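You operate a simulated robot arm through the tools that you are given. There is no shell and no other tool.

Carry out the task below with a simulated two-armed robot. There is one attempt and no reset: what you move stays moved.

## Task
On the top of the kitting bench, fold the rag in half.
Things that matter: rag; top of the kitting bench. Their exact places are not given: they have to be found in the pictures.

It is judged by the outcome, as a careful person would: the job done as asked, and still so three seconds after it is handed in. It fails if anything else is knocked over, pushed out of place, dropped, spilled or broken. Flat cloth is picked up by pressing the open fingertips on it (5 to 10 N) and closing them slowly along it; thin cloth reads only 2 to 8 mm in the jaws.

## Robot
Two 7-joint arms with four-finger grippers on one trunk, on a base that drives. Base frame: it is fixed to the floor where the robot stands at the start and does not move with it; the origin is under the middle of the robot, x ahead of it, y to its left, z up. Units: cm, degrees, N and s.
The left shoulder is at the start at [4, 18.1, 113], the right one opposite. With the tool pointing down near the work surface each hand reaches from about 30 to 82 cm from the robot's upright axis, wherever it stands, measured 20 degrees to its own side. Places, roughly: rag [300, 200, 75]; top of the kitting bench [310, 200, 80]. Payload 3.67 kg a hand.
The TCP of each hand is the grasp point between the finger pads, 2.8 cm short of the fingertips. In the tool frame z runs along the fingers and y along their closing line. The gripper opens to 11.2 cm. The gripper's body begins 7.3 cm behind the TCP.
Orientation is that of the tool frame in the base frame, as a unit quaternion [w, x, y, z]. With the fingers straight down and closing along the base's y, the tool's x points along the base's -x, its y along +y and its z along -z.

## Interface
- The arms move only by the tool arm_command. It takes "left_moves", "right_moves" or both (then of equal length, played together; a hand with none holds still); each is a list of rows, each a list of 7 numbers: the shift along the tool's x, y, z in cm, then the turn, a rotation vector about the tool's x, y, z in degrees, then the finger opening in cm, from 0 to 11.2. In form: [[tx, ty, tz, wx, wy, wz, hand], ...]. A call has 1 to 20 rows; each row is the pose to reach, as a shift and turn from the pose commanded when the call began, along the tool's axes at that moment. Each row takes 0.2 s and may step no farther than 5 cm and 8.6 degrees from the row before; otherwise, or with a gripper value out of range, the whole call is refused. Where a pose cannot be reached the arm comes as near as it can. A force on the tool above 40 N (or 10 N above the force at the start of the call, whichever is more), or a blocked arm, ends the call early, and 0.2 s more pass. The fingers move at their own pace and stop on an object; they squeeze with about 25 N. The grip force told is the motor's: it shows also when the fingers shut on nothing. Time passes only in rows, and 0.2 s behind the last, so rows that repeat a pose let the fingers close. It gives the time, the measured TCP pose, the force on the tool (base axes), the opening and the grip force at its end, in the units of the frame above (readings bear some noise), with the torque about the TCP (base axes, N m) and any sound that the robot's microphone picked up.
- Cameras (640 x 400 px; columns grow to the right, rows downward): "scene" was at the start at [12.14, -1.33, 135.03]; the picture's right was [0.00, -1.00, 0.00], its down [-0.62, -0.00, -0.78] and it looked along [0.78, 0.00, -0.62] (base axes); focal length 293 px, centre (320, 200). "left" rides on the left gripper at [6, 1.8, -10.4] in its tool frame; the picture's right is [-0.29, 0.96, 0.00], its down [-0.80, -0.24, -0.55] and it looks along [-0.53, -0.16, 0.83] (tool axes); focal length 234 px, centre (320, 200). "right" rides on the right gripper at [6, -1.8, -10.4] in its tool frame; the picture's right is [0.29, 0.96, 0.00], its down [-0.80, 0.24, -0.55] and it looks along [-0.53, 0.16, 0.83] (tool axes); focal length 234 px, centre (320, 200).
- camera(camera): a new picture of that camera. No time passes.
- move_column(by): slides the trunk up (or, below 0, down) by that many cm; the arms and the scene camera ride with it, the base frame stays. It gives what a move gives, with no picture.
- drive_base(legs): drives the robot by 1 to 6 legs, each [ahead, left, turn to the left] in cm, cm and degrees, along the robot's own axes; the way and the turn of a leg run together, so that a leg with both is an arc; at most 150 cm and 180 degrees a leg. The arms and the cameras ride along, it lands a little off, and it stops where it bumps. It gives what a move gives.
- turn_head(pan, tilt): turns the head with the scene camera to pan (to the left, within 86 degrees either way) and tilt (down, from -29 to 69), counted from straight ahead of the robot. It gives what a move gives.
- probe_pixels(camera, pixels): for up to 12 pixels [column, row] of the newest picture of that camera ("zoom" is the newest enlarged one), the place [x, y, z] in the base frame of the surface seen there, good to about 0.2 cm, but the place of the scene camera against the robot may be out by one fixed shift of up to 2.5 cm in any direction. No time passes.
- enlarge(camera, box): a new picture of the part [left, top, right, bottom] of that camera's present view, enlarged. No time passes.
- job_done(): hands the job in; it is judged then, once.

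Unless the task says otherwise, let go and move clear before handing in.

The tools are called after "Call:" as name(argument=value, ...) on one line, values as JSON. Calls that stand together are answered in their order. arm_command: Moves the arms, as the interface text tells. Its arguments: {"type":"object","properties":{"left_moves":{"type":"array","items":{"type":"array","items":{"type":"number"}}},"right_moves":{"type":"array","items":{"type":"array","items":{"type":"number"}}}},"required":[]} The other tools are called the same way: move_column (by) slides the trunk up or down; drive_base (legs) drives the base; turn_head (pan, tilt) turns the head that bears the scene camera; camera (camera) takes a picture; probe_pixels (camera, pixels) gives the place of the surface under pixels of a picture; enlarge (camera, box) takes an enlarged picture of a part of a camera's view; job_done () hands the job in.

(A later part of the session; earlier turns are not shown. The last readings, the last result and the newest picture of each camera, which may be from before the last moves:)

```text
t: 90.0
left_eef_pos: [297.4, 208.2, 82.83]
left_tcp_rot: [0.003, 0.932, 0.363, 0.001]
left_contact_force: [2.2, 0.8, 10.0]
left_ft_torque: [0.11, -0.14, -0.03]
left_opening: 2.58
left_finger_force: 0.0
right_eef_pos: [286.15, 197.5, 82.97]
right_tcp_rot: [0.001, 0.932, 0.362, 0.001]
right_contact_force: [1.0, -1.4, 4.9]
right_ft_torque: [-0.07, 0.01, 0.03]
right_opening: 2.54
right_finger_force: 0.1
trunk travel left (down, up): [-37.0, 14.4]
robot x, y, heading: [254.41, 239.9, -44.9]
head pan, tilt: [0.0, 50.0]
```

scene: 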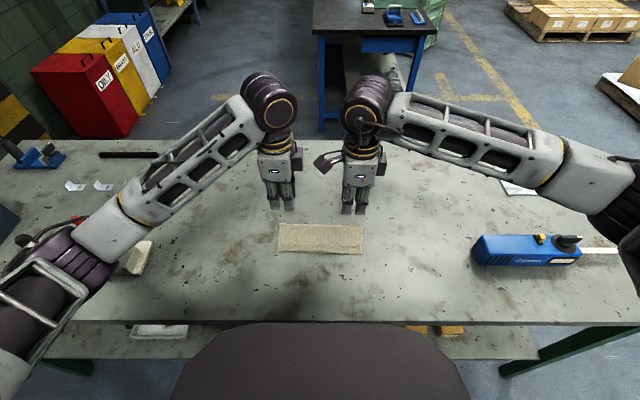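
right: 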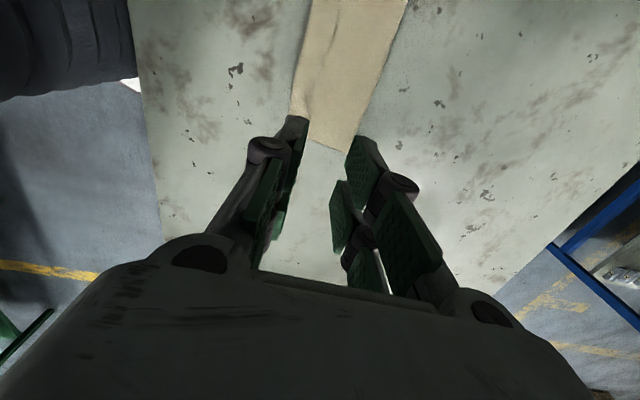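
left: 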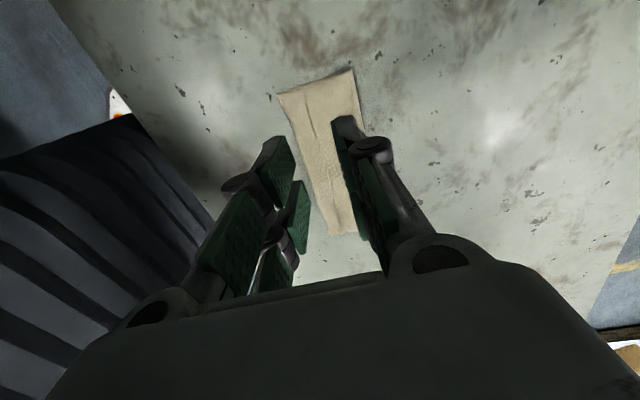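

Left presses 10 N and right 5 N. I'll ease the left slightly and close slowly to gather the top layer.

Call:
arm_command(left_moves=[[0, 0, -0.03, 0, 0, 0, 2.45], [0, 0, -0.03, 0, 0, 0, 2.3], [0, 0, -0.03, 0, 0, 0, 2.15], [0, 0, -0.03, 0, 0, 0, 2.0], [0, 0, -0.03, 0, 0, 0, 1.85], [0, 0, -0.03, 0, 0, 0, 1.7], [0, 0, -0.03, 0, 0, 0, 1.55], [0, 0, -0.03, 0, 0, 0, 1.4], [0, 0, -0.03, 0, 0, 0, 1.25], [0, 0, -0.03, 0, 0, 0, 1.1]], right_moves=[[0, 0, 0, 0, 0, 0, 2.45], [0, 0, 0, 0, 0, 0, 2.3], [0, 0, 0, 0, 0, 0, 2.15], [0, 0, 0, 0, 0, 0, 2.0], [0, 0, 0, 0, 0, 0, 1.85], [0, 0, 0, 0, 0, 0, 1.7], [0, 0, 0, 0, 0, 0, 1.55], [0, 0, 0, 0, 0, 0, 1.4], [0, 0, 0, 0, 0, 0, 1.25], [0, 0, 0, 0, 0, 0, 1.1]])

Call:
enlarge(camera="left", box=[220, 60, 460, 210])

Call:
enlarge(camera="right", box=[220, 60, 460, 210])

```text
t: 92.2
left_eef_pos: [297.43, 208.27, 82.87]
left_tcp_rot: [0.001, 0.932, 0.364, 0.0]
left_contact_force: [0.2, -0.6, 7.3]
left_ft_torque: [0.03, -0.07, 0.01]
left_opening: 1.04
left_finger_force: 0.0
right_eef_pos: [286.13, 197.4, 82.86]
right_tcp_rot: [-0.001, 0.932, 0.363, 0.001]
right_contact_force: [0.1, 0.1, 1.7]
right_ft_torque: [-0.01, 0.0, 0.01]
right_opening: 1.09
right_finger_force: 0.1
trunk travel left (down, up): [-37.0, 14.4]
robot x, y, heading: [254.18, 240.05, -44.9]
head pan, tilt: [0.0, 50.0]
```

```text
2.67 times, centred on (340, 135) of left
```

zoom: 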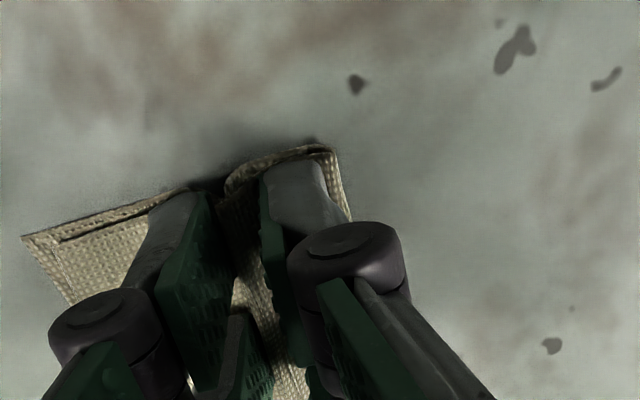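

```text
2.67 times, centred on (340, 135) of right
```

zoom: 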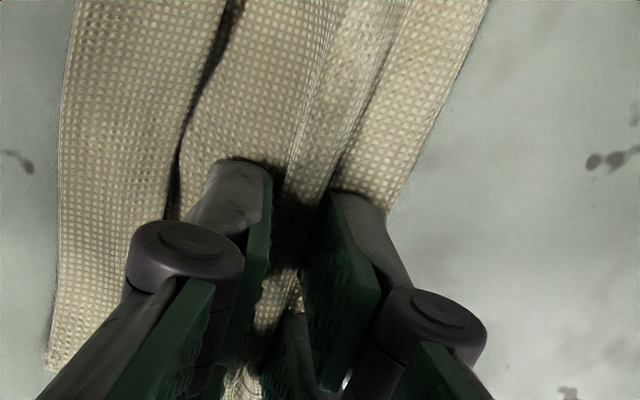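

A ridge is forming in both views. I'll keep closing, pressing the right a little more.

Call:
arm_command(left_moves=[[0, 0, 0, 0, 0, 0, 1.0], [0, 0, 0, 0, 0, 0, 0.85], [0, 0, 0, 0, 0, 0, 0.7], [0, 0, 0, 0, 0, 0, 0.55], [0, 0, 0, 0, 0, 0, 0.4], [0, 0, 0, 0, 0, 0, 0.25], [0, 0, 0, 0, 0, 0, 0.1], [0, 0, 0, 0, 0, 0, 0], [0, 0, 0, 0, 0, 0, 0]], right_moves=[[0, 0, 0.03, 0, 0, 0, 1.0], [0, 0, 0.03, 0, 0, 0, 0.85], [0, 0, 0.03, 0, 0, 0, 0.7], [0, 0, 0.03, 0, 0, 0, 0.55], [0, 0, 0.03, 0, 0, 0, 0.4], [0, 0, 0.03, 0, 0, 0, 0.25], [0, 0, 0.03, 0, 0, 0, 0.1], [0, 0, 0.03, 0, 0, 0, 0], [0, 0, 0.03, 0, 0, 0, 0]])

Call:
enlarge(camera="left", box=[220, 60, 460, 210])

Call:
enlarge(camera="right", box=[220, 60, 460, 210])

```text
t: 94.2
left_eef_pos: [297.42, 208.22, 82.99]
left_tcp_rot: [0.001, 0.931, 0.364, 0.0]
left_contact_force: [0.2, -1.5, 6.0]
left_ft_torque: [-0.07, 0.02, -0.02]
left_opening: 0.3
left_finger_force: 25.7
right_eef_pos: [286.08, 197.48, 82.8]
right_tcp_rot: [0.001, 0.932, 0.362, 0.002]
right_contact_force: [1.3, 0.6, 2.9]
right_ft_torque: [0.01, 0.03, 0.0]
right_opening: 0.56
right_finger_force: 25.4
trunk travel left (down, up): [-37.0, 14.4]
robot x, y, heading: [254.4, 239.67, -45.0]
head pan, tilt: [0.0, 50.0]
```

```text
2.67 times, centred on (340, 135) of left
```

zoom: 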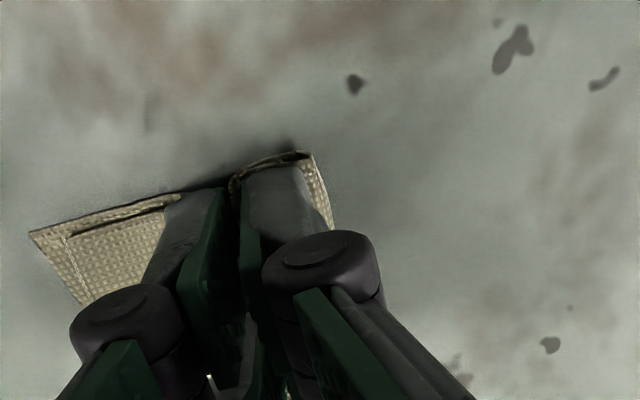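

```text
2.67 times, centred on (340, 135) of right
```

zoom: 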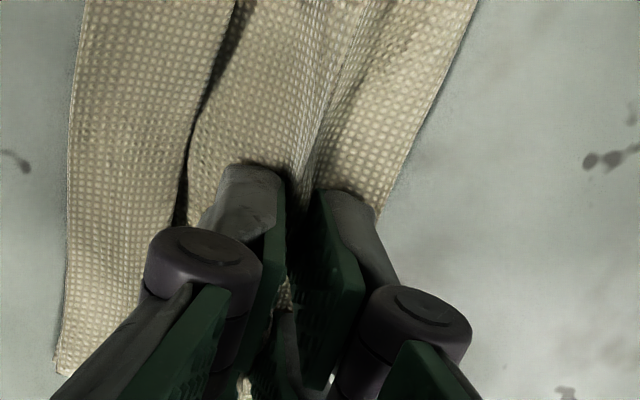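

Left reads 3.0 mm and right 5.6 mm (the right may have caught both layers). I'll lift 3 cm to see what is held.

Call:
arm_command(left_moves=[[0, 0, -0.5, 0, 0, 0, 0], [0, 0, -1.2, 0, 0, 0, 0], [0, 0, -2.1, 0, 0, 0, 0], [0, 0, -3, 0, 0, 0, 0], [0, 0, -3, 0, 0, 0, 0]], right_moves=[[0, 0, -0.5, 0, 0, 0, 0], [0, 0, -1.2, 0, 0, 0, 0], [0, 0, -2.1, 0, 0, 0, 0], [0, 0, -3, 0, 0, 0, 0], [0, 0, -3, 0, 0, 0, 0]])

Call:
enlarge(camera="left", box=[200, 40, 480, 215])

Call:
enlarge(camera="right", box=[200, 0, 480, 175])

Call:
enlarge(camera="scene", box=[240, 190, 400, 290])

```text
t: 95.4
left_eef_pos: [297.52, 208.01, 85.82]
left_tcp_rot: [-0.001, 0.932, 0.363, 0.0]
left_contact_force: [-0.8, -0.5, 0.7]
left_ft_torque: [-0.01, 0.05, 0.03]
left_opening: 0.28
left_finger_force: 25.1
right_eef_pos: [286.25, 197.32, 85.76]
right_tcp_rot: [-0.001, 0.932, 0.363, 0.001]
right_contact_force: [0.4, 0.6, 0.1]
right_ft_torque: [-0.02, 0.02, 0.02]
right_opening: 0.54
right_finger_force: 24.9
trunk travel left (down, up): [-37.0, 14.4]
robot x, y, heading: [254.58, 239.74, -45.1]
head pan, tilt: [0.0, 50.0]
```

```text
2.29 times, centred on (340, 128) of left
```

zoom: 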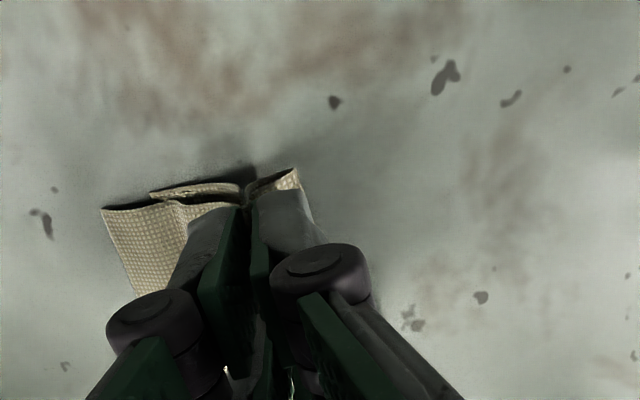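

```text
2.29 times, centred on (340, 88) of right
```

zoom: 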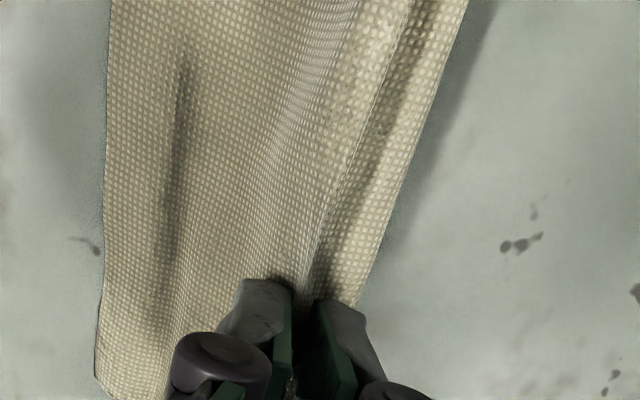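

```text
4.00 times, centred on (320, 240) of scene
```

zoom: 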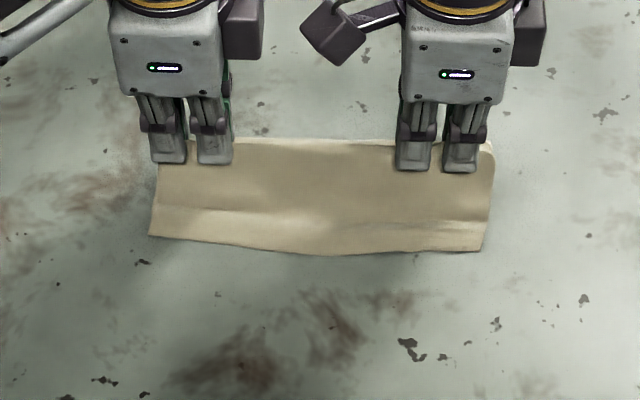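

The hem has opened: the flap's free edge now hangs out past the old fold line (right zoom, shading at (180,100), edge at (105,200)). I'll lift another 3 cm to see whether the lower layer comes up with it.

Call:
arm_command(left_moves=[[0, 0, -1, 0, 0, 0, 0], [0, 0, -2, 0, 0, 0, 0], [0, 0, -3, 0, 0, 0, 0], [0, 0, -3, 0, 0, 0, 0]], right_moves=[[0, 0, -1, 0, 0, 0, 0], [0, 0, -2, 0, 0, 0, 0], [0, 0, -3, 0, 0, 0, 0], [0, 0, -3, 0, 0, 0, 0]])

Call:
enlarge(camera="left", box=[200, 40, 480, 215])

Call:
enlarge(camera="right", box=[200, 0, 480, 175])

Call:
enlarge(camera="scene", box=[240, 190, 400, 290])

```text
t: 96.4
left_eef_pos: [297.4, 208.13, 88.83]
left_tcp_rot: [0.0, 0.932, 0.363, -0.001]
left_contact_force: [-0.1, -2.0, -0.7]
left_ft_torque: [-0.05, -0.01, -0.02]
left_opening: 0.27
left_finger_force: 24.6
right_eef_pos: [286.08, 197.36, 88.81]
right_tcp_rot: [0.0, 0.932, 0.362, 0.001]
right_contact_force: [1.1, 1.3, -0.2]
right_ft_torque: [0.0, -0.04, -0.01]
right_opening: 0.27
right_finger_force: 25.0
trunk travel left (down, up): [-37.0, 14.4]
robot x, y, heading: [254.46, 239.69, -45.3]
head pan, tilt: [0.0, 50.0]
```

```text
2.29 times, centred on (340, 128) of left
```

zoom: 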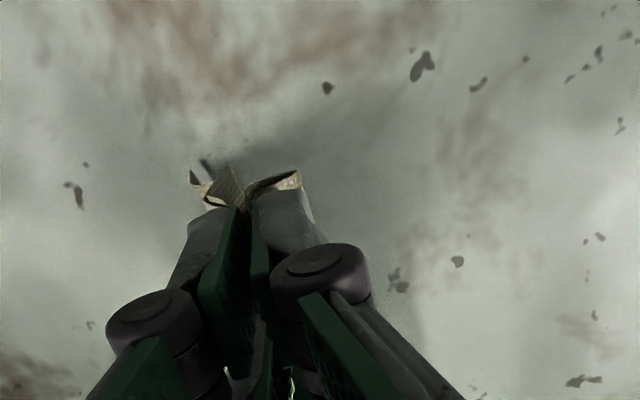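

```text
2.29 times, centred on (340, 88) of right
```

zoom: 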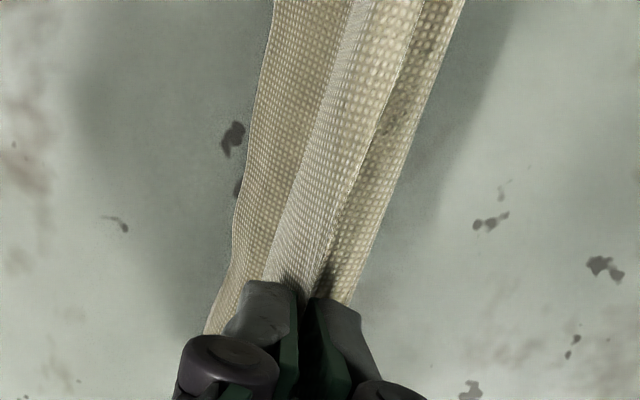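

```text
4.00 times, centred on (320, 240) of scene
```

zoom: 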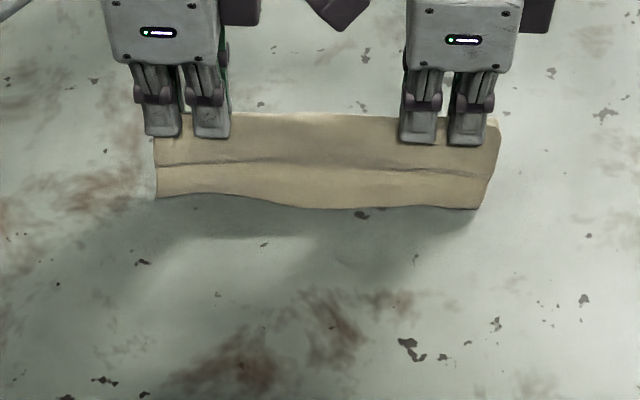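

Both jaws now read 2.7 mm and the whole rag appears to be hanging (scene zoom rows 113-205). I'll look closer to see how the two layers hang.

Call:
enlarge(camera="left", box=[260, 90, 356, 150])

Call:
enlarge(camera="right", box=[270, 50, 398, 130])

Call:
enlarge(camera="scene", box=[264, 210, 376, 280])

Call:
probe_pixels(camera="zoom", pixels=[[90, 165], [300, 190], [440, 185], [320, 120], [320, 60], [320, 45], [200, 180], [400, 100]])

```text
6.67 times, centred on (308, 120) of left
```

zoom: 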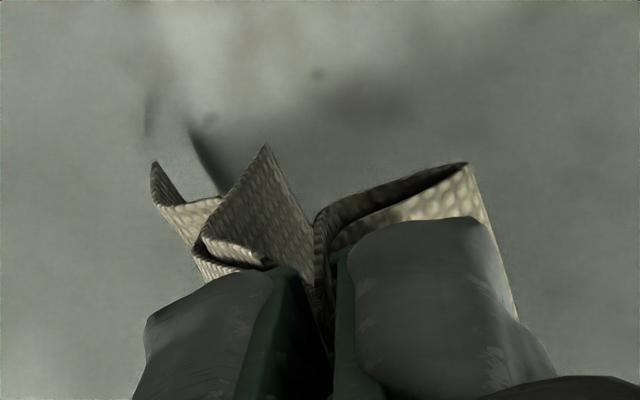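

```text
5.00 times, centred on (334, 90) of right
```

zoom: 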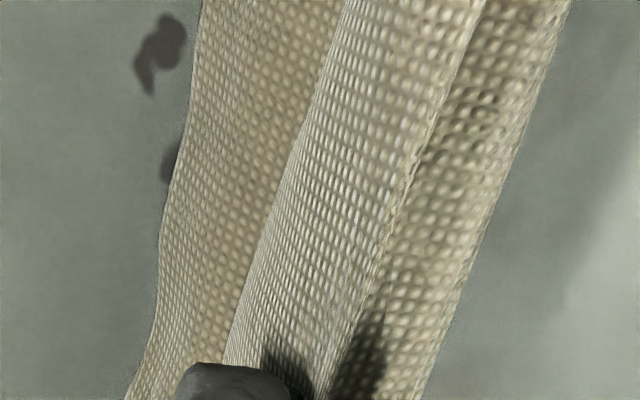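

```text
5.71 times, centred on (320, 245) of scene
```

zoom: 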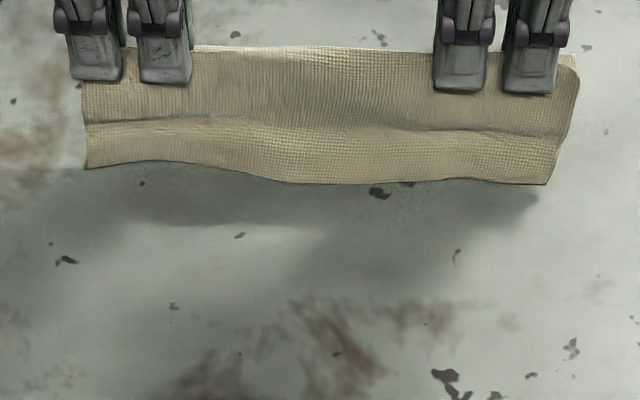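

```text
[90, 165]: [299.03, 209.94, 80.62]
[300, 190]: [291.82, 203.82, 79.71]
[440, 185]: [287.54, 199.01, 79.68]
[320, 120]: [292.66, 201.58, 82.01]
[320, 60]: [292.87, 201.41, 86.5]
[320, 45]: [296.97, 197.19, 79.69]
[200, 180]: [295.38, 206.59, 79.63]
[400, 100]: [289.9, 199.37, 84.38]
```

Both layers hang over the near side of the pinch with the flap's edge (now unrolled) just touching the bench. I'll lay them back down by arcing the hands away and down so both ends trail toward me.

Call:
arm_command(left_moves=[[0, 0.7, 0.15, 0, 0, 0, 0], [0, 1.5, 0.45, 0, 0, 0, 0], [0, 2.15, 0.85, 0, 0, 0, 0], [0, 2.8, 1.3, 0, 0, 0, 0], [0, 3.3, 1.85, 0, 0, 0, 0], [0, 3.8, 2.4, 0, 0, 0, 0], [0, 4.15, 3.1, 0, 0, 0, 0], [0, 4.5, 3.8, 0, 0, 0, 0], [0, 4.7, 4.3, 0, 0, 0, 0], [0, 4.8, 4.8, 0, 0, 0, 0], [0, 4.9, 5.2, 0, 0, 0, 0], [0, 4.9, 5.2, 0, 0, 0, 0]], right_moves=[[0, 0.7, 0.15, 0, 0, 0, 0], [0, 1.5, 0.45, 0, 0, 0, 0], [0, 2.15, 0.85, 0, 0, 0, 0], [0, 2.8, 1.3, 0, 0, 0, 0], [0, 3.3, 1.85, 0, 0, 0, 0], [0, 3.8, 2.4, 0, 0, 0, 0], [0, 4.15, 3.1, 0, 0, 0, 0], [0, 4.5, 3.8, 0, 0, 0, 0], [0, 4.7, 4.3, 0, 0, 0, 0], [0, 4.8, 4.8, 0, 0, 0, 0], [0, 4.9, 5.2, 0, 0, 0, 0], [0, 4.9, 5.2, 0, 0, 0, 0]])

Call:
enlarge(camera="left", box=[200, 40, 480, 215])

Call:
enlarge(camera="right", box=[200, 0, 480, 175])

Call:
enlarge(camera="scene", box=[240, 180, 400, 280])

```text
t: 99.0
left_eef_pos: [300.7, 204.67, 83.67]
left_tcp_rot: [0.0, 0.932, 0.364, 0.001]
left_contact_force: [-0.8, 0.4, -0.2]
left_ft_torque: [-0.02, 0.0, 0.03]
left_opening: 0.31
left_finger_force: 25.7
right_eef_pos: [289.42, 193.73, 83.73]
right_tcp_rot: [-0.001, 0.932, 0.362, 0.001]
right_contact_force: [0.5, 0.4, 0.5]
right_ft_torque: [0.0, -0.03, 0.03]
right_opening: 0.25
right_finger_force: 25.3
trunk travel left (down, up): [-37.0, 14.4]
robot x, y, heading: [254.09, 239.82, -45.1]
head pan, tilt: [0.0, 50.0]
```

```text
2.29 times, centred on (340, 128) of left
```

zoom: 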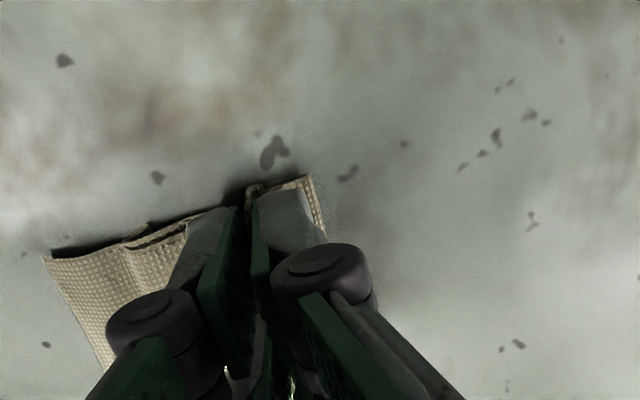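

```text
2.29 times, centred on (340, 88) of right
```

zoom: 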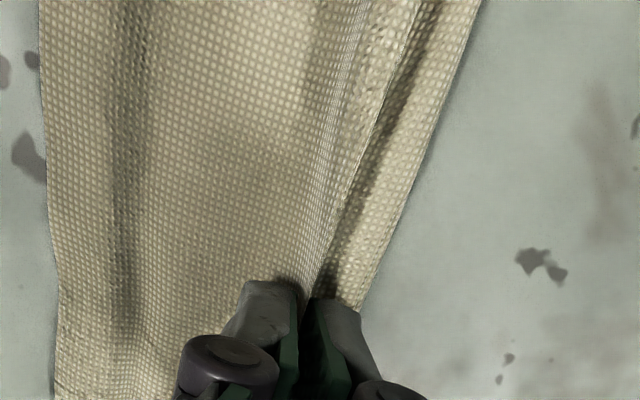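

```text
4.00 times, centred on (320, 230) of scene
```

zoom: 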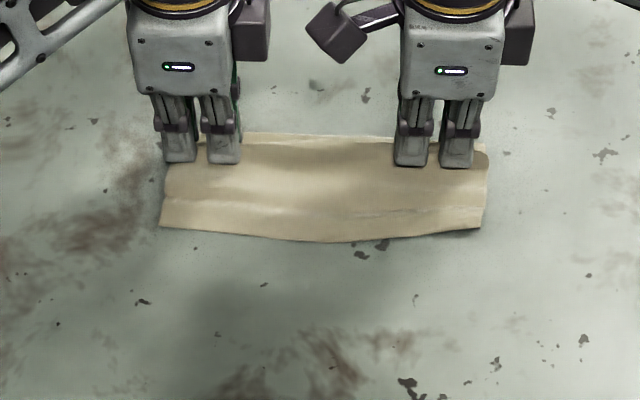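

The flap is laid with its free edge out toward me. I'll lower to light contact and open slowly to spread the ridge flat.

Call:
arm_command(left_moves=[[0, 0, 0.3, 0, 0, 0, 0], [0, 0, 0.6, 0, 0, 0, 0], [0, 0, 0.8, 0, 0, 0, 0], [0, 0, 0.8, 0, 0, 0, 0]], right_moves=[[0, 0, 0.3, 0, 0, 0, 0], [0, 0, 0.6, 0, 0, 0, 0], [0, 0, 0.8, 0, 0, 0, 0], [0, 0, 0.8, 0, 0, 0, 0]])

```text
t: 100.0
left_eef_pos: [300.73, 204.69, 82.88]
left_tcp_rot: [0.002, 0.932, 0.364, 0.0]
left_contact_force: [-0.6, -0.7, 5.1]
left_ft_torque: [-0.03, 0.01, -0.01]
left_opening: 0.26
left_finger_force: 24.6
right_eef_pos: [289.49, 193.84, 83.09]
right_tcp_rot: [0.002, 0.932, 0.362, 0.002]
right_contact_force: [1.7, 0.4, 13.9]
right_ft_torque: [-0.16, 0.18, 0.01]
right_opening: 0.26
right_finger_force: 24.7
trunk travel left (down, up): [-37.0, 14.4]
robot x, y, heading: [254.2, 239.62, -44.9]
head pan, tilt: [0.0, 50.0]
```

Contact is 5 N left and 14 N right. I'll ease the right a bit and open slowly.

Call:
arm_command(left_moves=[[0, 0, 0, 0, 0, 0, 0.4], [0, 0, 0, 0, 0, 0, 0.6], [0, 0, 0, 0, 0, 0, 0.8], [0, 0, 0, 0, 0, 0, 1.0], [0, 0, 0, 0, 0, 0, 1.2], [0, 0, 0, 0, 0, 0, 1.4], [0, 0, 0, 0, 0, 0, 1.6], [0, 0, 0, 0, 0, 0, 1.8], [0, 0, 0, 0, 0, 0, 2.0], [0, 0, 0, 0, 0, 0, 2.2], [0, 0, 0, 0, 0, 0, 2.4], [0, 0, 0, 0, 0, 0, 2.6], [0, 0, 0, 0, 0, 0, 2.8]], right_moves=[[0, 0, -0.08, 0, 0, 0, 0.4], [0, 0, -0.08, 0, 0, 0, 0.6], [0, 0, -0.08, 0, 0, 0, 0.8], [0, 0, -0.08, 0, 0, 0, 1.0], [0, 0, -0.08, 0, 0, 0, 1.2], [0, 0, -0.08, 0, 0, 0, 1.4], [0, 0, -0.08, 0, 0, 0, 1.6], [0, 0, -0.08, 0, 0, 0, 1.8], [0, 0, -0.08, 0, 0, 0, 2.0], [0, 0, -0.08, 0, 0, 0, 2.2], [0, 0, -0.08, 0, 0, 0, 2.4], [0, 0, -0.08, 0, 0, 0, 2.6], [0, 0, -0.08, 0, 0, 0, 2.8]])

Call:
enlarge(camera="left", box=[200, 40, 480, 215])

Call:
enlarge(camera="right", box=[200, 0, 480, 175])

```text
t: 102.8
left_eef_pos: [300.79, 204.58, 82.9]
left_tcp_rot: [0.001, 0.932, 0.363, 0.001]
left_contact_force: [0.0, -0.3, 9.1]
left_ft_torque: [0.05, -0.06, -0.01]
left_opening: 2.64
left_finger_force: 0.1
right_eef_pos: [289.39, 193.81, 83.01]
right_tcp_rot: [0.0, 0.932, 0.362, 0.001]
right_contact_force: [-0.9, 0.2, 1.0]
right_ft_torque: [0.0, 0.05, 0.0]
right_opening: 2.78
right_finger_force: 0.1
trunk travel left (down, up): [-37.0, 14.4]
robot x, y, heading: [254.32, 239.86, -44.8]
head pan, tilt: [0.0, 50.0]
```

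```text
2.29 times, centred on (340, 128) of left
```

zoom: 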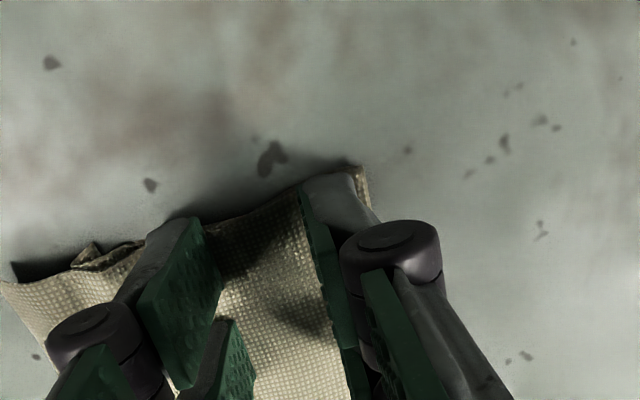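

```text
2.29 times, centred on (340, 88) of right
```

zoom: 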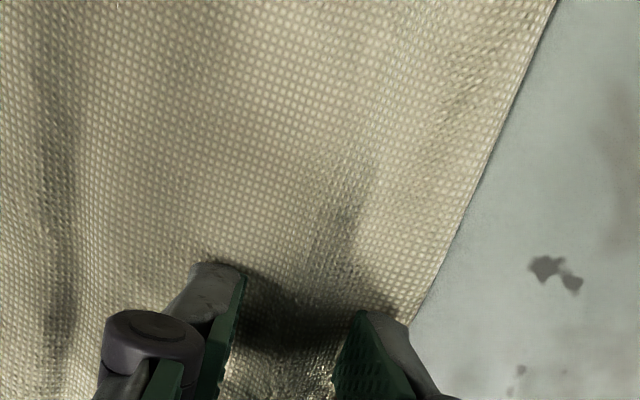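

The ridge has flattened out. I'll raise the hands straight up and view the result.

Call:
arm_command(left_moves=[[0, 0, -0.5, 0, 0, 0, 2.8], [0, 0, -2, 0, 0, 0, 2.8], [0, 0, -5, 0, 0, 0, 2.8], [0, 0, -9, 0, 0, 0, 2.8], [0, 0, -13, 0, 0, 0, 2.8], [0, 0, -15, 0, 0, 0, 2.6], [0, 0, -15, 0, 0, 0, 2.6]], right_moves=[[0, 0, -0.5, 0, 0, 0, 2.8], [0, 0, -2, 0, 0, 0, 2.8], [0, 0, -5, 0, 0, 0, 2.8], [0, 0, -9, 0, 0, 0, 2.8], [0, 0, -13, 0, 0, 0, 2.8], [0, 0, -15, 0, 0, 0, 2.6], [0, 0, -15, 0, 0, 0, 2.6]])

Call:
enlarge(camera="scene", box=[248, 190, 392, 280])

Call:
camera(camera="left")

Call:
camera(camera="right")

Call:
enlarge(camera="left", box=[240, 50, 400, 150])

Call:
enlarge(camera="right", box=[250, 30, 410, 130])

```text
t: 104.4
left_eef_pos: [300.64, 204.63, 97.9]
left_tcp_rot: [0.0, 0.932, 0.363, 0.0]
left_contact_force: [0.1, 0.6, 0.6]
left_ft_torque: [0.04, -0.01, 0.0]
left_opening: 2.6
left_finger_force: 0.1
right_eef_pos: [289.47, 193.72, 98.05]
right_tcp_rot: [-0.001, 0.932, 0.363, 0.001]
right_contact_force: [0.2, 0.3, 0.5]
right_ft_torque: [-0.02, 0.01, 0.01]
right_opening: 2.59
right_finger_force: 0.0
trunk travel left (down, up): [-37.0, 14.4]
robot x, y, heading: [254.14, 239.97, -44.9]
head pan, tilt: [0.0, 50.0]
```

```text
4.44 times, centred on (320, 235) of scene
```

zoom: 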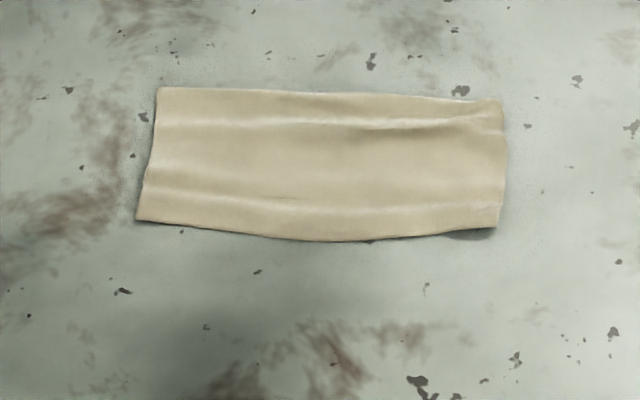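

```text
taken
```

left: 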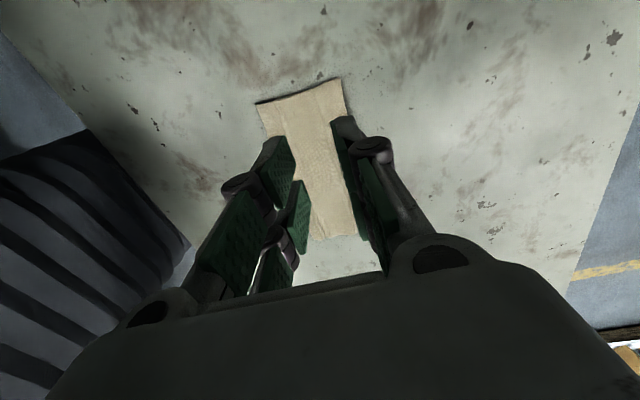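

```text
taken
```

right: 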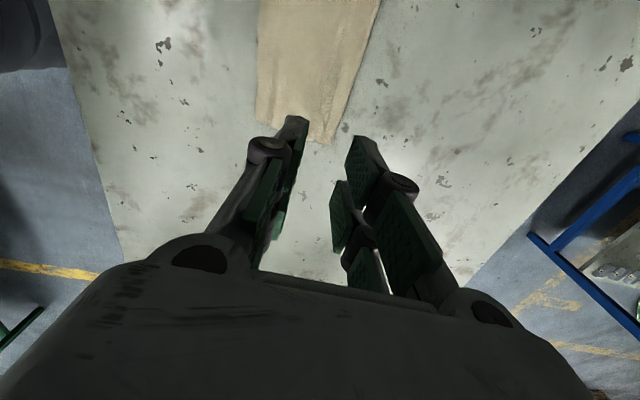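

```text
4.00 times, centred on (320, 100) of left
```

zoom: 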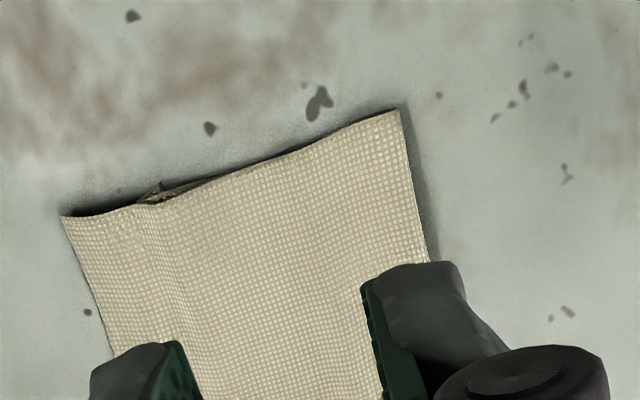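

```text
4.00 times, centred on (330, 80) of right
```

zoom: 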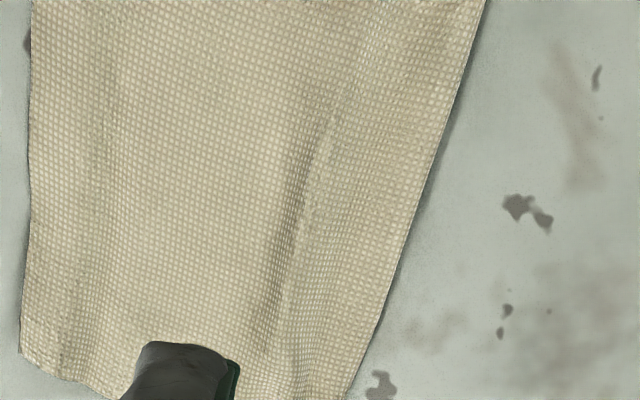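

The flap is now flat with its true edge out, but it overhangs the lower layer's edge by ~2.5 cm (left zoom: flap corner (62,217), lower layer peeking at (150,193), crease (398,108)). I'll measure exactly.

Call:
probe_pixels(camera="left", pixels=[[257, 105], [275, 100], [279, 98], [283, 98], [338, 79], [345, 105], [266, 130], [300, 95], [277, 103], [262, 118]])

Call:
probe_pixels(camera="right", pixels=[[257, 116], [258, 70], [259, 20], [338, 128], [352, 90], [370, 35], [280, 128], [300, 100], [320, 100], [330, 138]])

Call:
enlarge(camera="left", box=[250, 80, 314, 120])

```text
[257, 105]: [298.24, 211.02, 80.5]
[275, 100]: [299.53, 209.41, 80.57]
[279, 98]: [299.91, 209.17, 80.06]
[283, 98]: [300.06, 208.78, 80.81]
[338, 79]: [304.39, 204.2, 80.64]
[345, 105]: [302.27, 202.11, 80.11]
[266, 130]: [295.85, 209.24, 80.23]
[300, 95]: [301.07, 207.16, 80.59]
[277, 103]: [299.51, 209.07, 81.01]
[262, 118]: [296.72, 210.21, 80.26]
```

```text
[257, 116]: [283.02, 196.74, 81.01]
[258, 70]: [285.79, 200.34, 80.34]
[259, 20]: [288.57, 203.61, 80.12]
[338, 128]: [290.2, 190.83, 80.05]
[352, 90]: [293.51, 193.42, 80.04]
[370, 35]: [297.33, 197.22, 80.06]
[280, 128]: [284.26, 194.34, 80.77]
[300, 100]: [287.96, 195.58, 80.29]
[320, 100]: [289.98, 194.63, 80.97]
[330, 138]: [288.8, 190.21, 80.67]
```

```text
10.00 times, centred on (282, 100) of left
```

zoom: 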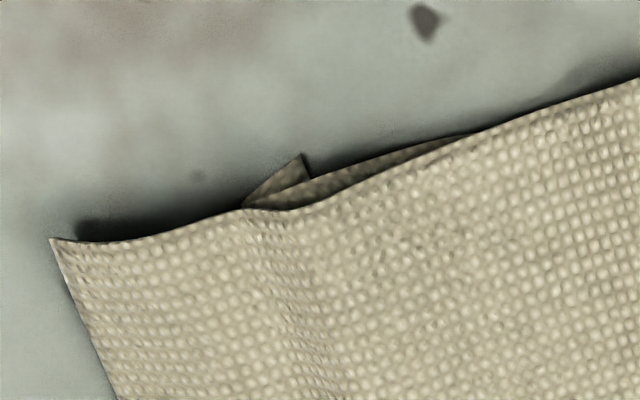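

Under the flap, the lower edge N sits ~2 cm inside (s≈48.1) with a small curl, the flap edge F is at s≈46 and the crease at 55.3. Since F is now an overhanging single layer, I'll pinch it (tail outward), hang the rag, and refold it cleanly. First I move both hands over the F edge (TCP s≈47.1), opening 1.6 cm.

Call:
arm_command(left_moves=[[0, -2.5, 3, 0, 0, 0, 1.6], [-0.3, -5.3, 6, 0, 0, 0, 1.6], [-0.3, -5.3, 9.5, 0, 0, 0, 1.6], [-0.3, -5.3, 12.5, 0, 0, 0, 1.6], [-0.3, -5.3, 14.2, 0, 0, 0, 1.6], [-0.3, -5.3, 14.2, 0, 0, 0, 1.6]], right_moves=[[0, -2.9, 3, 0, 0, 0, 1.6], [0, -5.8, 6, 0, 0, 0, 1.6], [0, -5.8, 9.5, 0, 0, 0, 1.6], [0, -5.8, 12.5, 0, 0, 0, 1.6], [0, -5.8, 13.8, 0, 0, 0, 1.6], [0, -5.8, 13.8, 0, 0, 0, 1.6]])

Call:
camera(camera="left")

Call:
camera(camera="right")

Call:
enlarge(camera="left", box=[220, 60, 460, 210])

Call:
enlarge(camera="right", box=[220, 60, 460, 210])

```text
t: 105.8
left_eef_pos: [297.04, 208.03, 83.54]
left_tcp_rot: [-0.001, 0.932, 0.363, 0.0]
left_contact_force: [-0.3, 0.2, 0.2]
left_ft_torque: [-0.02, -0.02, 0.03]
left_opening: 1.59
left_finger_force: 0.1
right_eef_pos: [285.63, 198.23, 83.97]
right_tcp_rot: [0.0, 0.932, 0.363, 0.001]
right_contact_force: [0.3, 0.3, 0.1]
right_ft_torque: [0.0, 0.01, 0.0]
right_opening: 1.6
right_finger_force: 0.1
trunk travel left (down, up): [-37.0, 14.4]
robot x, y, heading: [253.68, 239.78, -44.9]
head pan, tilt: [0.0, 50.0]
```

```text
taken
```

left: 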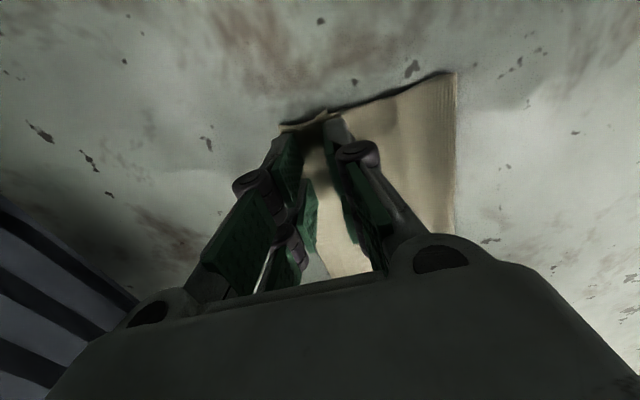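

```text
taken
```

right: 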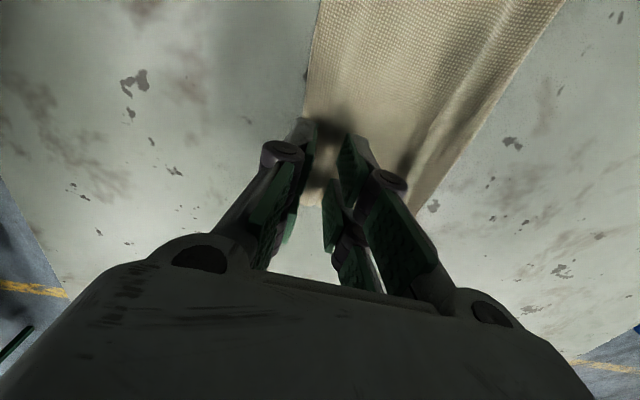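

```text
2.67 times, centred on (340, 135) of left
```

zoom: 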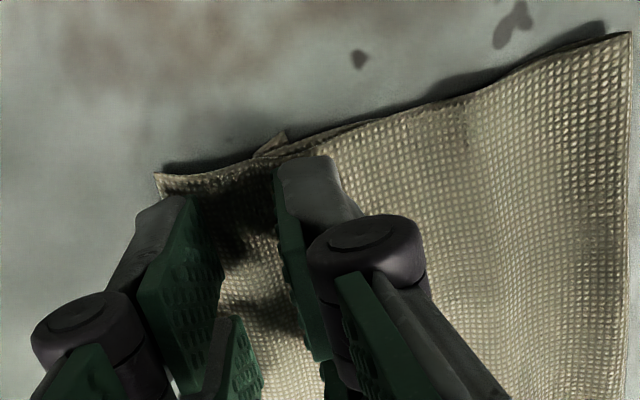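

```text
2.67 times, centred on (340, 135) of right
```

zoom: 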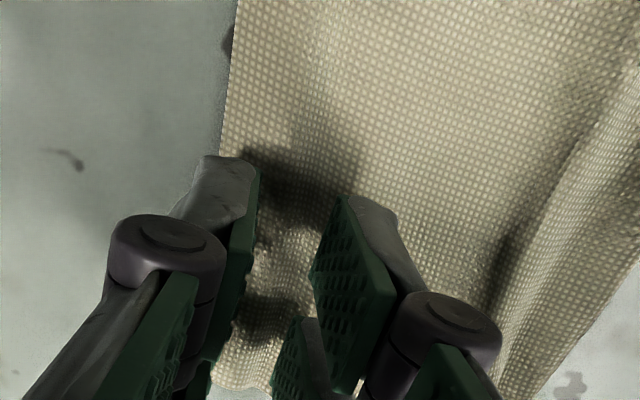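

Near fingers overlap the F edge by 0.8-0.9 cm and far fingers sit near N; good. I'll lower to contact.

Call:
arm_command(left_moves=[[0, 0, 0.2, 0, 0, 0, 1.6], [0, 0, 0.4, 0, 0, 0, 1.6], [0, 0, 0.5, 0, 0, 0, 1.6], [0, 0, 0.5, 0, 0, 0, 1.6]], right_moves=[[0, 0, 0.3, 0, 0, 0, 1.6], [0, 0, 0.6, 0, 0, 0, 1.6], [0, 0, 0.85, 0, 0, 0, 1.6], [0, 0, 0.85, 0, 0, 0, 1.6]])

```text
t: 106.8
left_eef_pos: [296.88, 208.16, 83.09]
left_tcp_rot: [0.0, 0.932, 0.364, 0.0]
left_contact_force: [-0.5, -0.4, 0.2]
left_ft_torque: [0.0, -0.03, 0.02]
left_opening: 1.6
left_finger_force: 0.0
right_eef_pos: [285.65, 198.05, 83.19]
right_tcp_rot: [0.0, 0.932, 0.362, 0.001]
right_contact_force: [-0.8, 0.2, 0.0]
right_ft_torque: [0.01, 0.0, 0.02]
right_opening: 1.6
right_finger_force: 0.1
trunk travel left (down, up): [-37.0, 14.4]
robot x, y, heading: [253.86, 239.41, -45.0]
head pan, tilt: [0.0, 50.0]
```

Call:
arm_command(left_moves=[[0, 0, 0.1, 0, 0, 0, 1.6], [0, 0, 0.2, 0, 0, 0, 1.6], [0, 0, 0.2, 0, 0, 0, 1.6]], right_moves=[[0, 0, 0.1, 0, 0, 0, 1.6], [0, 0, 0.2, 0, 0, 0, 1.6], [0, 0, 0.25, 0, 0, 0, 1.6]])

```text
t: 107.6
left_eef_pos: [296.88, 208.23, 82.99]
left_tcp_rot: [0.001, 0.932, 0.364, 0.001]
left_contact_force: [0.0, -0.3, 0.6]
left_ft_torque: [0.03, -0.04, 0.0]
left_opening: 1.6
left_finger_force: 0.0
right_eef_pos: [285.61, 198.11, 83.01]
right_tcp_rot: [-0.001, 0.932, 0.362, 0.001]
right_contact_force: [-0.5, 0.5, -0.2]
right_ft_torque: [0.03, 0.01, 0.04]
right_opening: 1.61
right_finger_force: 0.1
trunk travel left (down, up): [-37.0, 14.4]
robot x, y, heading: [254.19, 239.64, -45.0]
head pan, tilt: [0.0, 50.0]
```

Call:
arm_command(left_moves=[[0, 0, 0.05, 0, 0, 0, 1.6], [0, 0, 0.1, 0, 0, 0, 1.6], [0, 0, 0.1, 0, 0, 0, 1.6]], right_moves=[[0, 0, 0.06, 0, 0, 0, 1.6], [0, 0, 0.12, 0, 0, 0, 1.6], [0, 0, 0.12, 0, 0, 0, 1.6]])

```text
t: 108.4
left_eef_pos: [296.85, 208.29, 82.99]
left_tcp_rot: [0.0, 0.932, 0.363, 0.001]
left_contact_force: [1.9, -0.1, 4.5]
left_ft_torque: [0.02, -0.13, -0.05]
left_opening: 1.62
left_finger_force: 0.0
right_eef_pos: [285.57, 198.09, 82.91]
right_tcp_rot: [0.0, 0.932, 0.362, 0.001]
right_contact_force: [-0.3, 0.1, 1.1]
right_ft_torque: [-0.04, 0.04, -0.01]
right_opening: 1.62
right_finger_force: 0.1
trunk travel left (down, up): [-37.0, 14.4]
robot x, y, heading: [254.24, 239.4, -44.9]
head pan, tilt: [0.0, 50.0]
```

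Call:
arm_command(left_moves=[[0, 0, 0.02, 0, 0, 0, 1.6], [0, 0, 0.03, 0, 0, 0, 1.6], [0, 0, 0.03, 0, 0, 0, 1.6]], right_moves=[[0, 0, 0.05, 0, 0, 0, 1.6], [0, 0, 0.1, 0, 0, 0, 1.6], [0, 0, 0.1, 0, 0, 0, 1.6]])

```text
t: 109.2
left_eef_pos: [297.03, 208.22, 82.9]
left_tcp_rot: [0.001, 0.932, 0.363, 0.0]
left_contact_force: [1.4, -0.7, 6.9]
left_ft_torque: [-0.05, -0.2, 0.0]
left_opening: 1.65
left_finger_force: 0.5
right_eef_pos: [285.57, 198.15, 82.9]
right_tcp_rot: [0.001, 0.932, 0.362, 0.002]
right_contact_force: [0.3, -1.1, 5.8]
right_ft_torque: [-0.13, -0.02, 0.0]
right_opening: 1.63
right_finger_force: 0.1
trunk travel left (down, up): [-37.0, 14.4]
robot x, y, heading: [253.98, 239.62, -44.8]
head pan, tilt: [0.0, 50.0]
```

Both press at 6-7 N. Now I close slowly.

Call:
arm_command(left_moves=[[0, 0, 0, 0, 0, 0, 1.5], [0, 0, 0, 0, 0, 0, 1.38], [0, 0, 0, 0, 0, 0, 1.26], [0, 0, 0, 0, 0, 0, 1.14], [0, 0, 0, 0, 0, 0, 1.02], [0, 0, 0, 0, 0, 0, 0.9], [0, 0, 0, 0, 0, 0, 0.78], [0, 0, 0, 0, 0, 0, 0.66], [0, 0, 0, 0, 0, 0, 0.54], [0, 0, 0, 0, 0, 0, 0.42], [0, 0, 0, 0, 0, 0, 0.3], [0, 0, 0, 0, 0, 0, 0.15], [0, 0, 0, 0, 0, 0, 0], [0, 0, 0, 0, 0, 0, 0], [0, 0, 0, 0, 0, 0, 0]], right_moves=[[0, 0, 0, 0, 0, 0, 1.5], [0, 0, 0, 0, 0, 0, 1.38], [0, 0, 0, 0, 0, 0, 1.26], [0, 0, 0, 0, 0, 0, 1.14], [0, 0, 0, 0, 0, 0, 1.02], [0, 0, 0, 0, 0, 0, 0.9], [0, 0, 0, 0, 0, 0, 0.78], [0, 0, 0, 0, 0, 0, 0.66], [0, 0, 0, 0, 0, 0, 0.54], [0, 0, 0, 0, 0, 0, 0.42], [0, 0, 0, 0, 0, 0, 0.3], [0, 0, 0, 0, 0, 0, 0.15], [0, 0, 0, 0, 0, 0, 0], [0, 0, 0, 0, 0, 0, 0], [0, 0, 0, 0, 0, 0, 0]])

Call:
enlarge(camera="left", box=[220, 60, 460, 210])

Call:
enlarge(camera="right", box=[220, 60, 460, 210])

```text
t: 112.4
left_eef_pos: [296.94, 208.42, 82.85]
left_tcp_rot: [0.001, 0.931, 0.364, 0.0]
left_contact_force: [1.0, 0.5, 2.9]
left_ft_torque: [-0.01, 0.01, 0.02]
left_opening: 0.24
left_finger_force: 25.8
right_eef_pos: [285.57, 198.13, 82.82]
right_tcp_rot: [0.0, 0.932, 0.362, 0.0]
right_contact_force: [-0.6, 0.2, 1.3]
right_ft_torque: [0.02, 0.02, -0.03]
right_opening: 0.25
right_finger_force: 23.8
trunk travel left (down, up): [-37.0, 14.4]
robot x, y, heading: [253.95, 239.55, -45.1]
head pan, tilt: [0.0, 50.0]
```

```text
2.67 times, centred on (340, 135) of left
```

zoom: 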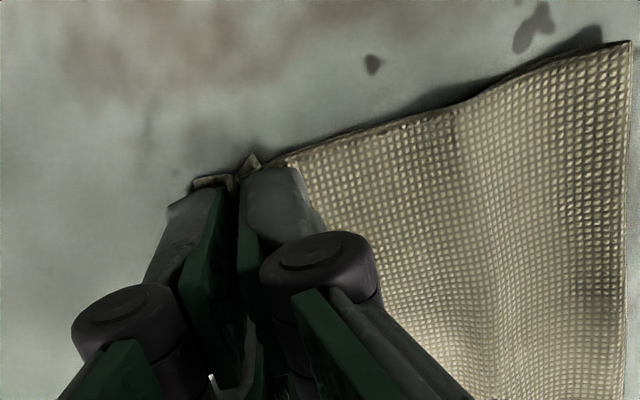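

```text
2.67 times, centred on (340, 135) of right
```

zoom: 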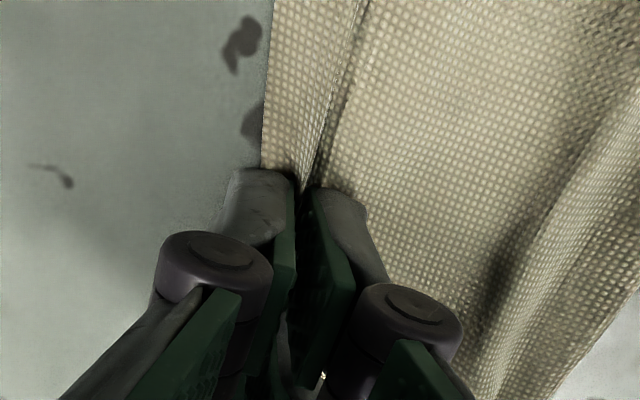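

Both jaws hold the F edge (2.4/2.5 mm). I'll lift 5 cm and check that only the flap comes up.

Call:
arm_command(left_moves=[[0, 0.1, -0.6, 0, 0, 0, 0], [0, 0.3, -1.4, 0, 0, 0, 0], [0, 0.6, -2.4, 0, 0, 0, 0], [0, 1.0, -3.6, 0, 0, 0, 0], [0, 1.4, -5, 0, 0, 0, 0], [0, 1.4, -5, 0, 0, 0, 0]], right_moves=[[0, 0.1, -0.6, 0, 0, 0, 0], [0, 0.3, -1.4, 0, 0, 0, 0], [0, 0.6, -2.4, 0, 0, 0, 0], [0, 1.0, -3.6, 0, 0, 0, 0], [0, 1.4, -5, 0, 0, 0, 0], [0, 1.4, -5, 0, 0, 0, 0]])

Call:
camera(camera="left")

Call:
camera(camera="right")

Call:
enlarge(camera="scene", box=[240, 180, 400, 280])

```text
t: 113.8
left_eef_pos: [297.83, 207.25, 87.81]
left_tcp_rot: [0.001, 0.931, 0.364, 0.0]
left_contact_force: [-0.5, 0.7, -0.1]
left_ft_torque: [-0.01, -0.02, -0.01]
left_opening: 0.21
left_finger_force: 24.0
right_eef_pos: [286.58, 196.96, 87.72]
right_tcp_rot: [-0.001, 0.932, 0.363, 0.001]
right_contact_force: [0.5, -0.7, 0.8]
right_ft_torque: [-0.03, -0.04, 0.01]
right_opening: 0.23
right_finger_force: 27.8
trunk travel left (down, up): [-37.0, 14.4]
robot x, y, heading: [254.59, 239.55, -44.9]
head pan, tilt: [0.0, 50.0]
```

```text
taken
```

left: 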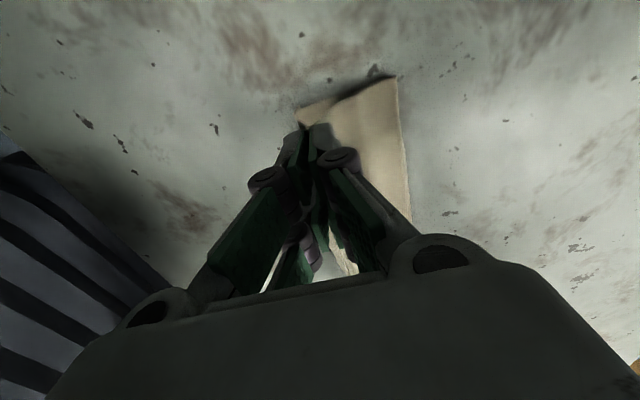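

```text
taken
```

right: 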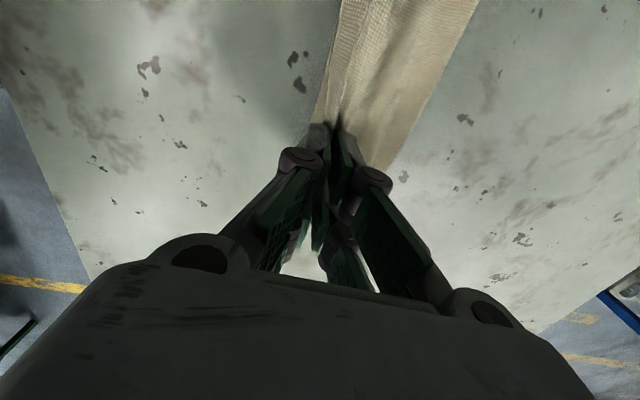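

```text
4.00 times, centred on (320, 230) of scene
```

zoom: 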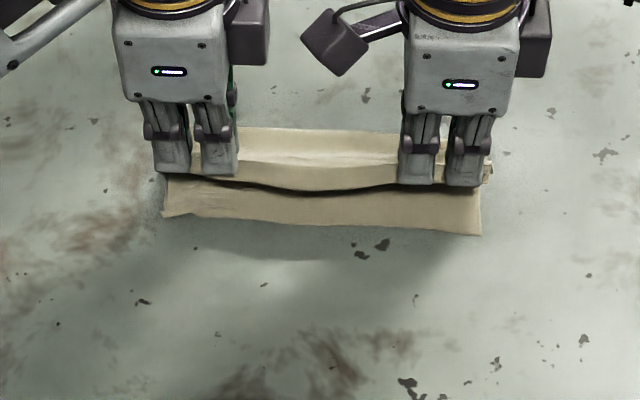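

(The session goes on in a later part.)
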